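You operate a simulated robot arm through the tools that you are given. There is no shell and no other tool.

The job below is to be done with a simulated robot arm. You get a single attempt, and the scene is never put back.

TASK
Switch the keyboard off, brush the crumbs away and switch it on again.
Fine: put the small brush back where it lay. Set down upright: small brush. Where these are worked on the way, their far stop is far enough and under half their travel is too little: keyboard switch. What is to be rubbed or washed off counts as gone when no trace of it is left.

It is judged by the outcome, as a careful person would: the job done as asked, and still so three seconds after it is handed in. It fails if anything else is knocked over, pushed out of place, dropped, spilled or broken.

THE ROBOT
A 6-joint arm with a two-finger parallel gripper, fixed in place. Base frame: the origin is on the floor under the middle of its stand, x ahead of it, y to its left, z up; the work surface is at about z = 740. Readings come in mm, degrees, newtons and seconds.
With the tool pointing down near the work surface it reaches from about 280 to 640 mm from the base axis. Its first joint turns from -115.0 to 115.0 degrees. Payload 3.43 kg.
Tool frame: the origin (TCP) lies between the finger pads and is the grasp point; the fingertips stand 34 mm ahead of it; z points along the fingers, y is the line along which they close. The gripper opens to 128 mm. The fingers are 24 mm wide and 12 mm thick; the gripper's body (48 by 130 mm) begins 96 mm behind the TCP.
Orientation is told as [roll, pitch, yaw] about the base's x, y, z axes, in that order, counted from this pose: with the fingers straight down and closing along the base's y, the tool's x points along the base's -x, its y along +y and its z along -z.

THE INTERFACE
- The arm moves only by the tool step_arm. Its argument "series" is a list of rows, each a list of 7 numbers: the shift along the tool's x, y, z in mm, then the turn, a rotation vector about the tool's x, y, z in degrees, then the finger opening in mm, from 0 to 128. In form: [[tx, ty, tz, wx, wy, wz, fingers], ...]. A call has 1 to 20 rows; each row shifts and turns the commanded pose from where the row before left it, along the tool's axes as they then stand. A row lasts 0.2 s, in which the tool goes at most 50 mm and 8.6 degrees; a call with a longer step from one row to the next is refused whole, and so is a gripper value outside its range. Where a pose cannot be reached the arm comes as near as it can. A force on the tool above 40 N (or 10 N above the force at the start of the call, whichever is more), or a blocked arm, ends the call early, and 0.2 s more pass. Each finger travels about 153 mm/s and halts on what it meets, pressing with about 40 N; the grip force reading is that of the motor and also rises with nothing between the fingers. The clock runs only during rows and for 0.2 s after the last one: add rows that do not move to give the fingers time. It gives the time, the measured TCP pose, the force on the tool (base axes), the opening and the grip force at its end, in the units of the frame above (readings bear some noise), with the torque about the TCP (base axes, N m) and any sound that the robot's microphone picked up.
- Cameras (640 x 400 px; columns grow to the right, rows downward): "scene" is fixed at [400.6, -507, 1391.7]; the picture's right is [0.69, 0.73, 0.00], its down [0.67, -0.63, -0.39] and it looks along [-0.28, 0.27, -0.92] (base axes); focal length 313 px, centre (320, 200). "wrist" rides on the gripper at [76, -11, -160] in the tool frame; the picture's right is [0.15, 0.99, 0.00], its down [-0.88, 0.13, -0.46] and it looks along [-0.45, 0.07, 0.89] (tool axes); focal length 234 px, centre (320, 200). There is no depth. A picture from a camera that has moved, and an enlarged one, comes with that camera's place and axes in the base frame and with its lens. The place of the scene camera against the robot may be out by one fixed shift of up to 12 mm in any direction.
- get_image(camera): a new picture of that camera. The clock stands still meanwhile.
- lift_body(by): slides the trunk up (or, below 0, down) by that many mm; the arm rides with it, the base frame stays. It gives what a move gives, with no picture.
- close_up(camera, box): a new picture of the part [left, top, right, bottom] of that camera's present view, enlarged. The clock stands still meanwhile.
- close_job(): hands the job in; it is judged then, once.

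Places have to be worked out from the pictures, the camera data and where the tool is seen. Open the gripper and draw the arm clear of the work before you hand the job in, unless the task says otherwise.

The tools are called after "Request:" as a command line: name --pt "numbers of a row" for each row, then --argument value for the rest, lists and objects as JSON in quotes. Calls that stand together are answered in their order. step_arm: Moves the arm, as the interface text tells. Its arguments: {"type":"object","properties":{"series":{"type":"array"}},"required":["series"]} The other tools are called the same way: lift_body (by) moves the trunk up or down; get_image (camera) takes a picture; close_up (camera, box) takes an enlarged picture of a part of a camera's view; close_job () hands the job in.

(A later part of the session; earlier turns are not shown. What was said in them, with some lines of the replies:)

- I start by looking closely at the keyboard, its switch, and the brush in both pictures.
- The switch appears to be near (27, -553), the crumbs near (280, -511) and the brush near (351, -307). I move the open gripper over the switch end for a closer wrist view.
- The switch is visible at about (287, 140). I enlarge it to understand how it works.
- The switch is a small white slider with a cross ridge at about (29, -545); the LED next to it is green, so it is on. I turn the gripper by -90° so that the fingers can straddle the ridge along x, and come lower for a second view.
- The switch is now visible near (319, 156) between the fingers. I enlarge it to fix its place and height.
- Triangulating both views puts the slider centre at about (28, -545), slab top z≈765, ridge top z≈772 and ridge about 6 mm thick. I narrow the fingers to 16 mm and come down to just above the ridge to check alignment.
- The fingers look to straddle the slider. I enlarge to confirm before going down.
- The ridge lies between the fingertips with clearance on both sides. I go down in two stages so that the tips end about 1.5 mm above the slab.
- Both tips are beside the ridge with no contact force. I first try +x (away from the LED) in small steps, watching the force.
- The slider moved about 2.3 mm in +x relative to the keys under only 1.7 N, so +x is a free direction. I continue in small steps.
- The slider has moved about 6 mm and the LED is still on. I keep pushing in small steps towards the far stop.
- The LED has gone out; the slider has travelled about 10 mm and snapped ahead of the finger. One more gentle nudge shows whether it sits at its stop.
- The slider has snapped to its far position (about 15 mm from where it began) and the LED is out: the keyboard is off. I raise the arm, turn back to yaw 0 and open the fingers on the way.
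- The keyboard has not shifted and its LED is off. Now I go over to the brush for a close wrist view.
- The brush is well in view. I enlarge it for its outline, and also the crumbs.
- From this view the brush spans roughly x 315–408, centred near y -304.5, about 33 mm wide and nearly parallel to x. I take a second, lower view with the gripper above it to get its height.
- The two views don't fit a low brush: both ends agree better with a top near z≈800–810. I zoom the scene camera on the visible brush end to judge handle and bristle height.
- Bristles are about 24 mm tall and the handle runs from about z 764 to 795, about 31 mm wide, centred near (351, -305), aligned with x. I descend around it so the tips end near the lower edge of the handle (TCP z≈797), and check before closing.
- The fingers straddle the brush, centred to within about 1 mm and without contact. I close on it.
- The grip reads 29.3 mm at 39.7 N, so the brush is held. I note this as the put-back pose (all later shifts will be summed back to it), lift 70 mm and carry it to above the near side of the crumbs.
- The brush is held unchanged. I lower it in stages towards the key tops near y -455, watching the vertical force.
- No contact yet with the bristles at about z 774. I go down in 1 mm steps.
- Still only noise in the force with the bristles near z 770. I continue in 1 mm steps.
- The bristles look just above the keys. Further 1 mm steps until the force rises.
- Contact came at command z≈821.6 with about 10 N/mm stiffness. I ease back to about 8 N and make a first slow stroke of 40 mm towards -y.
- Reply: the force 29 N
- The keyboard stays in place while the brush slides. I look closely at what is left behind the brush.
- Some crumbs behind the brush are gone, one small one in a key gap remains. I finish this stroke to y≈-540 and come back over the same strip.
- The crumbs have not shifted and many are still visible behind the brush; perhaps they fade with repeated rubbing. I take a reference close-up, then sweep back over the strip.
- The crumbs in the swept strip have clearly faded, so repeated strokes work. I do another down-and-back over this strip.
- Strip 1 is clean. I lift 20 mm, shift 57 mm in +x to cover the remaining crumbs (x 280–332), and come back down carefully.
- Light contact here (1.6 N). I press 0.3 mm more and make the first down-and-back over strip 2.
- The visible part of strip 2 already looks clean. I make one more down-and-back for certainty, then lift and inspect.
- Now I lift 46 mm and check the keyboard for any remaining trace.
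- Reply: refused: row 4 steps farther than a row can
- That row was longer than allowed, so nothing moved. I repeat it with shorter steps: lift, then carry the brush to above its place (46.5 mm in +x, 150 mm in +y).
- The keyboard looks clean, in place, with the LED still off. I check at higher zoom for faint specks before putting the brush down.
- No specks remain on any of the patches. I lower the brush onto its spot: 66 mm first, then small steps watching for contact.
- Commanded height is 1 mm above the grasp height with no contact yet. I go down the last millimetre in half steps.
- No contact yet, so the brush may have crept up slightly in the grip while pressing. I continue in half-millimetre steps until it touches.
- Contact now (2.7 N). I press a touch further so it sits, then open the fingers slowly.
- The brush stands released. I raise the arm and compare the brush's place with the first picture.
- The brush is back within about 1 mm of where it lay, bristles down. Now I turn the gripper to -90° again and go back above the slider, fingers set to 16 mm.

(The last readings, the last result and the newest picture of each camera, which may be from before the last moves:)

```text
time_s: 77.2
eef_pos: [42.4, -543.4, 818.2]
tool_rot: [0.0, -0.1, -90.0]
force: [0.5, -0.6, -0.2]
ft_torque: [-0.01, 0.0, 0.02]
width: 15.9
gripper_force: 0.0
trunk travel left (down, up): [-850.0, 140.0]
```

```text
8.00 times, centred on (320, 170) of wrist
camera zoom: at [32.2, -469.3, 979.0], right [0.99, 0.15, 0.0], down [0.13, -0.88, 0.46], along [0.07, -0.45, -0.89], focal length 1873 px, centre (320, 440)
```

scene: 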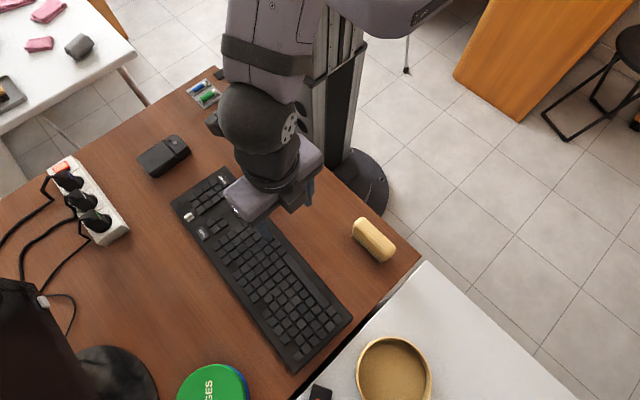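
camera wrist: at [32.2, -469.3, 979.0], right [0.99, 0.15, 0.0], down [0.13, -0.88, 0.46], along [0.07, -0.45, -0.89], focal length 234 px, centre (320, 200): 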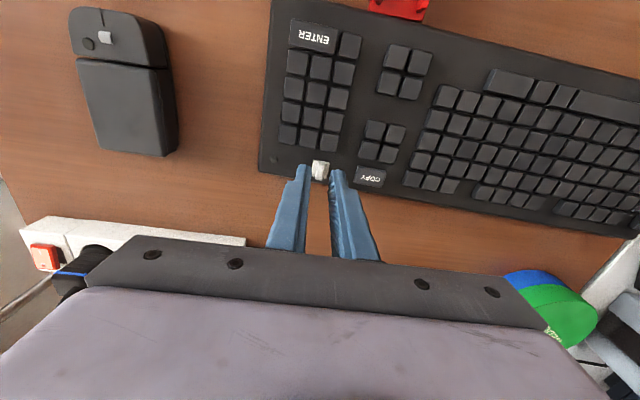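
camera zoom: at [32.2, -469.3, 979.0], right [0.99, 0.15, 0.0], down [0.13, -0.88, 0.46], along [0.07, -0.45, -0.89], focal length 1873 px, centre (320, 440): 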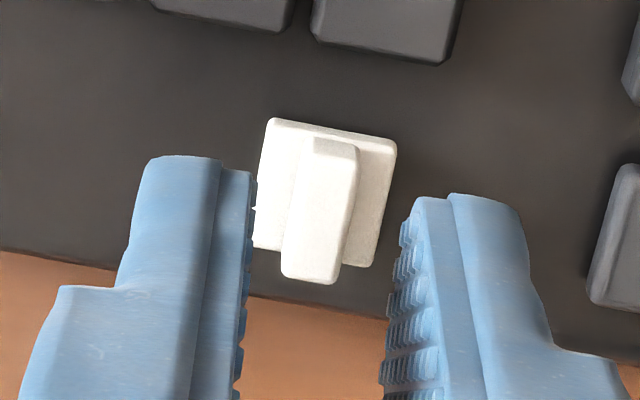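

The ridge is centred between the fingertips again. I descend 17 mm to the same working height as before.

Request:
step_arm --pt "0 0 7 0 0 0 16" --pt "0 0 5 0 0 0 16" --pt "0 0 3 0 0 0 16" --pt "0 0 1 0 0 0 16" --pt "0 0 1 0 0 0 16" --pt "0 0 0 0 0 0 16" --pt "0 0 0 0 0 0 16"

Request:
close_up --camera "wrist" --box '[270, 145, 350, 195]'

```text
time_s: 78.8
eef_pos: [42.4, -544.4, 802.7]
tool_rot: [0.0, 0.0, -90.0]
force: [-0.7, 0.6, -0.1]
ft_torque: [0.01, -0.02, -0.03]
width: 16.0
gripper_force: 0.1
trunk travel left (down, up): [-850.0, 140.0]
```

```text
8.00 times, centred on (310, 170) of wrist
camera zoom: at [32.0, -469.1, 962.3], right [0.99, 0.15, 0.0], down [0.13, -0.88, 0.46], along [0.07, -0.45, -0.89], focal length 1873 px, centre (400, 440)
```

zoom: 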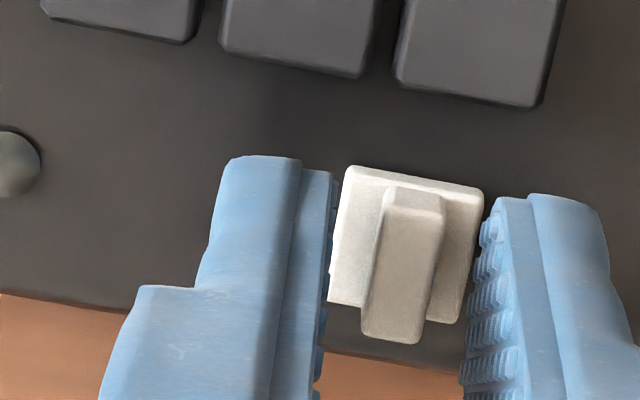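

Same arrangement as before, tips beside the ridge. Now I push the slider back in -x in small steps.

Request:
step_arm --pt "0 -2 0.3 0 0 0 16" --pt "0 -2 0 0 0 0 16" --pt "0 -1 0 0 0 0 16" --pt "0 -1 0 0 0 0 16" --pt "0 -1 0 0 0 0 16" --pt "0 -1 0 0 0 0 16" --pt "0 0 0 0 0 0 16"

Request:
close_up --camera "wrist" --box '[270, 145, 350, 195]'

```text
time_s: 80.4
eef_pos: [34.9, -543.7, 803.7]
tool_rot: [0.1, -0.1, -90.1]
force: [0.6, 0.3, -0.2]
ft_torque: [0.02, -0.05, 0.01]
width: 16.4
gripper_force: 0.2
trunk travel left (down, up): [-850.0, 140.0]
```

```text
8.00 times, centred on (310, 170) of wrist
camera zoom: at [24.3, -469.3, 962.8], right [0.99, 0.15, 0.0], down [0.13, -0.88, 0.46], along [0.07, -0.45, -0.89], focal length 1873 px, centre (400, 440)
```

zoom: 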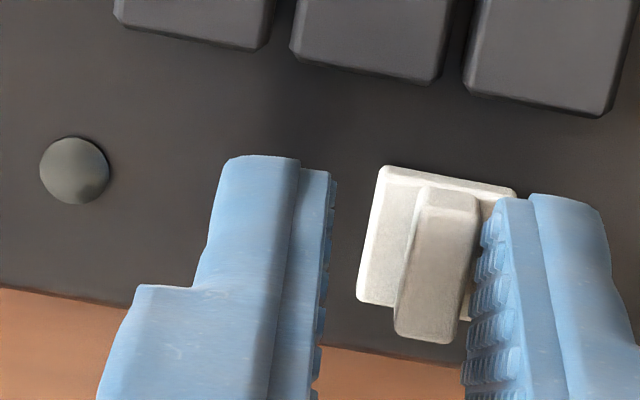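

The finger is on the ridge and the slider has come back about 4 mm. I continue in 1 mm steps.

Request:
step_arm --pt "0 -1 0.3 0 0 0 16" --pt "0 -1 0 0 0 0 16" --pt "0 -1 0 0 0 0 16" --pt "0 0 0 0 0 0 16"

Request:
close_up --camera "wrist" --box '[270, 145, 350, 195]'

Request:
step_arm --pt "0 -1 0 0 0 0 16" --pt "0 -1 0 0 0 0 16" --pt "0 0 0 0 0 0 16"

Request:
close_up --camera "wrist" --box '[270, 145, 350, 195]'

```text
time_s: 81.4
eef_pos: [31.5, -544.2, 802.6]
tool_rot: [0.0, 0.0, -90.0]
force: [0.9, 0.2, -0.1]
ft_torque: [-0.02, 0.01, -0.02]
width: 16.3
gripper_force: 0.0
trunk travel left (down, up): [-850.0, 140.0]
```

```text
8.00 times, centred on (310, 170) of wrist
camera zoom: at [21.1, -469.1, 962.2], right [0.99, 0.15, 0.0], down [0.13, -0.88, 0.46], along [0.07, -0.45, -0.89], focal length 1873 px, centre (400, 440)
```

zoom: 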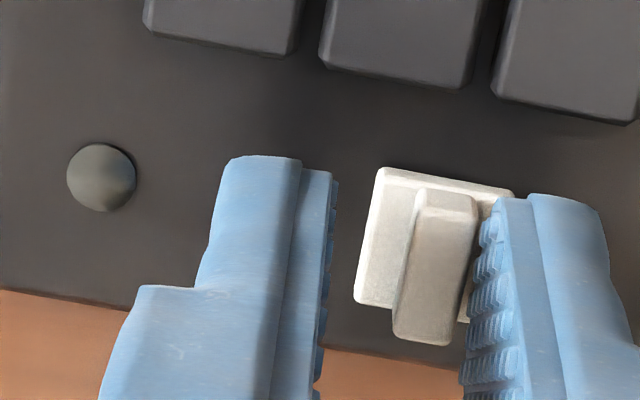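

```text
time_s: 82.2
eef_pos: [29.2, -544.2, 803.4]
tool_rot: [0.0, 0.1, -89.9]
force: [0.2, 1.1, 0.6]
ft_torque: [0.01, -0.01, 0.04]
width: 15.9
gripper_force: 0.0
trunk travel left (down, up): [-850.0, 140.0]
```

```text
8.00 times, centred on (310, 170) of wrist
camera zoom: at [19.3, -469.2, 962.7], right [0.99, 0.15, 0.0], down [0.13, -0.88, 0.46], along [0.07, -0.45, -0.89], focal length 1873 px, centre (400, 440)
```

zoom: 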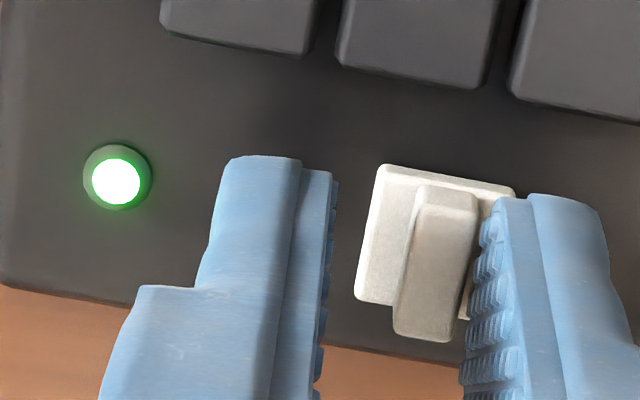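

The LED is lit again. The slider is just past the middle, so I push it the remaining 6 mm to its original stop.

Request:
step_arm --pt "0 -1 0 0 0 0 16" --pt "0 -1 0 0 0 0 16" --pt "0 -1 0 0 0 0 16" --pt "0 -1 0 0 0 0 16" --pt "0 0 0 0 0 0 16"

Request:
close_up --camera "wrist" --box '[270, 145, 350, 195]'

```text
time_s: 83.4
eef_pos: [25.6, -544.1, 802.6]
tool_rot: [0.0, -0.1, -90.0]
force: [0.8, 1.0, 0.7]
ft_torque: [0.0, -0.03, -0.01]
width: 16.2
gripper_force: 0.0
trunk travel left (down, up): [-850.0, 140.0]
```

```text
8.00 times, centred on (310, 170) of wrist
camera zoom: at [15.4, -468.9, 962.2], right [0.99, 0.15, 0.0], down [0.13, -0.88, 0.46], along [0.07, -0.45, -0.89], focal length 1873 px, centre (400, 440)
```

zoom: 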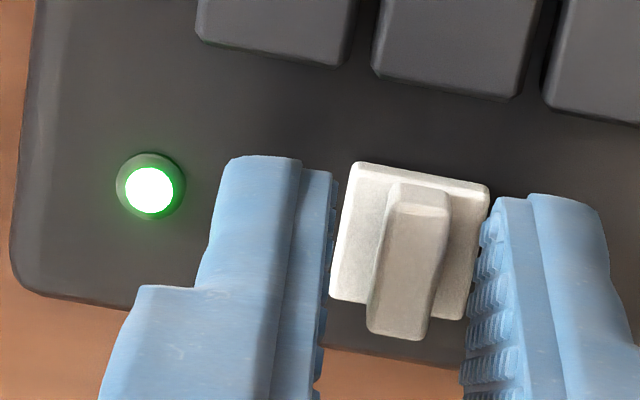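

The slider has snapped back to its original on position and the LED is green. I raise straight up, open the gripper and draw the arm clear.

Request:
step_arm --pt "0 0 -8 0 0 0 16" --pt "0 0 -20 0 0 0 16" --pt "0 0 -35 0 0 0 16" --pt "0 0 -35 0 0 0 30" --pt "0 0 -35 0 0 0 60" --pt "0 0 -35 0 0 0 90" --pt "0 0 -35 0 0 0 110" --pt "20 0 -25 0 0 0 120" --pt "30 15 0 0 0 0 120" --pt "30 15 0 0 0 0 120" --pt "30 15 0 0 0 0 120" --pt "0 0 0 0 0 0 120"

Request:
get_image --camera "scene"

Request:
get_image --camera "wrist"

Request:
close_up --camera "scene" --box '[160, 150, 320, 250]'

Request:
close_up --camera "scene" --box '[220, 200, 420, 325]'

```text
time_s: 86.0
eef_pos: [68.8, -434.7, 1028.7]
tool_rot: [0.0, 0.0, -90.1]
force: [0.8, -0.7, 0.0]
ft_torque: [0.01, 0.03, -0.03]
width: 120.3
gripper_force: 0.1
trunk travel left (down, up): [-850.0, 140.0]
```

```text
taken
```

scene: 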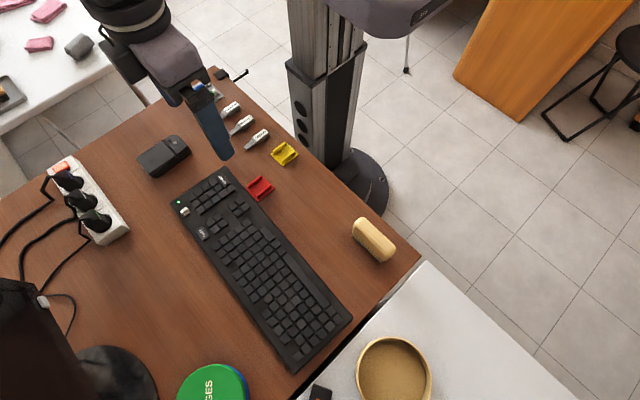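

```text
taken
camera wrist: at [59.2, -359.3, 1189.0], right [0.99, 0.15, 0.0], down [0.13, -0.88, 0.46], along [0.07, -0.45, -0.89], focal length 234 px, centre (320, 200)
```

wrist: 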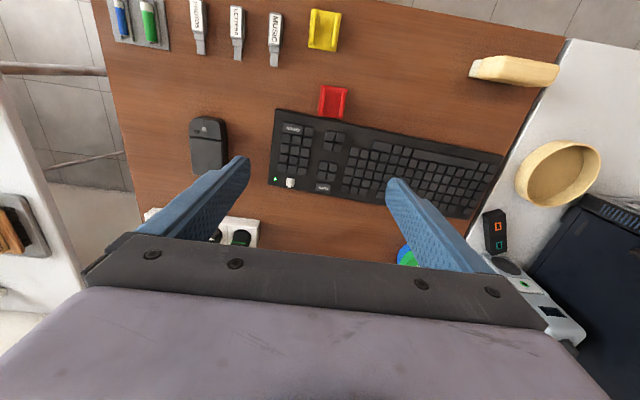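

```text
4.00 times, centred on (240, 200) of scene
camera zoom: at [400.6, -507.0, 1391.7], right [0.69, 0.73, 0.0], down [0.67, -0.63, -0.39], along [-0.28, 0.27, -0.92], focal length 1251 px, centre (640, 200)
```

zoom: 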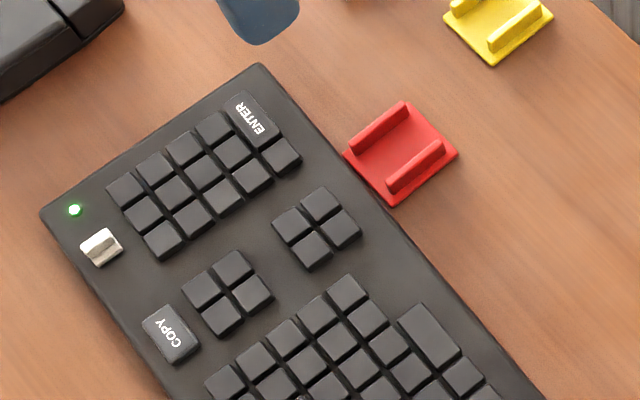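

```text
3.20 times, centred on (320, 262) of scene
camera zoom: at [400.6, -507.0, 1391.7], right [0.69, 0.73, 0.0], down [0.67, -0.63, -0.39], along [-0.28, 0.27, -0.92], focal length 1001 px, centre (320, 0)
```

zoom: 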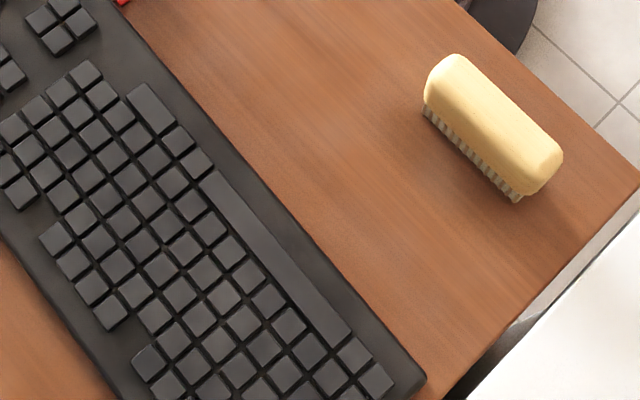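

The slider is on, keyboard and brush are in place. At the lower edge of two crops I see tiny light marks, so I check those spots before handing in.

Request:
close_up --camera "scene" --box '[260, 308, 300, 338]'

Request:
close_up --camera "scene" --box '[216, 236, 256, 262]'

Request:
close_up --camera "scene" --box '[240, 250, 320, 310]'

```text
13.33 times, centred on (280, 323) of scene
camera zoom: at [400.6, -507.0, 1391.7], right [0.69, 0.73, 0.0], down [0.67, -0.63, -0.39], along [-0.28, 0.27, -0.92], focal length 4170 px, centre (853, -1440)
```

zoom: 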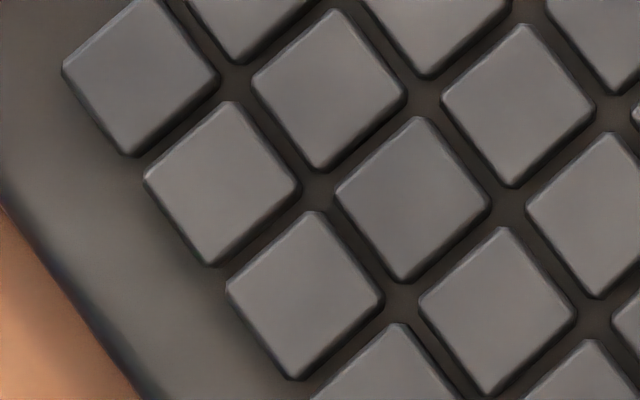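

```text
15.38 times, centred on (236, 249) of scene
camera zoom: at [400.6, -507.0, 1391.7], right [0.69, 0.73, 0.0], down [0.67, -0.63, -0.39], along [-0.28, 0.27, -0.92], focal length 4811 px, centre (1612, -554)
```

zoom: 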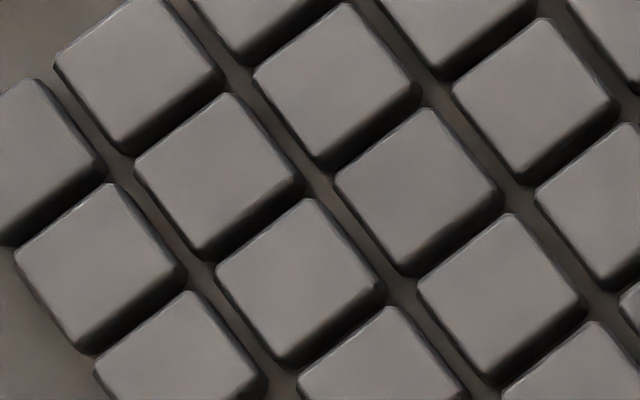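

```text
6.67 times, centred on (280, 280) of scene
camera zoom: at [400.6, -507.0, 1391.7], right [0.69, 0.73, 0.0], down [0.67, -0.63, -0.39], along [-0.28, 0.27, -0.92], focal length 2085 px, centre (587, -333)
```

zoom: 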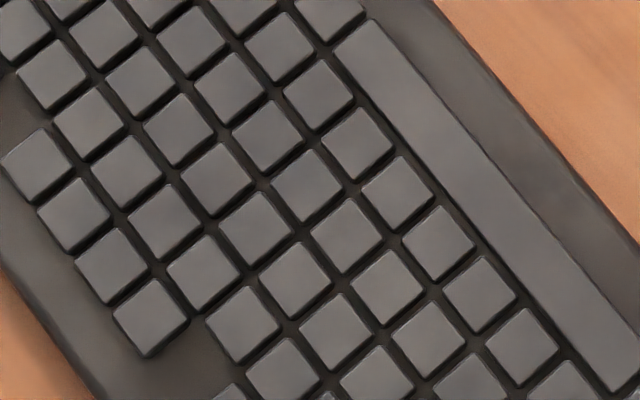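

The marks were only key corners at the crop edge. The keyboard is clean and on (green LED), the brush stands upright in its place, the gripper is open and the arm is clear, so I hand the job in.

Request:
close_job

```text
The job is handed in.
```

The keyboard was switched off, brushed clean and switched on again, and the job is handed in.

- **Switch:** I pushed the slider to its far position before brushing, and the LED went out. Afterwards I pushed it back to where it started, and the LED is green again.
- **Crumbs:** I went over the crumbed area in two overlapping strips, two down-and-back passes each. High-zoom pictures afterwards show no specks left on the keys or in the gaps.
- **Brush:** It stands bristles down, about 1 mm from where it first lay.
- **Surroundings:** The keyboard did not shift, and I saw nothing else on the desk moved in the final pictures. The gripper is open and the arm is clear of the work.
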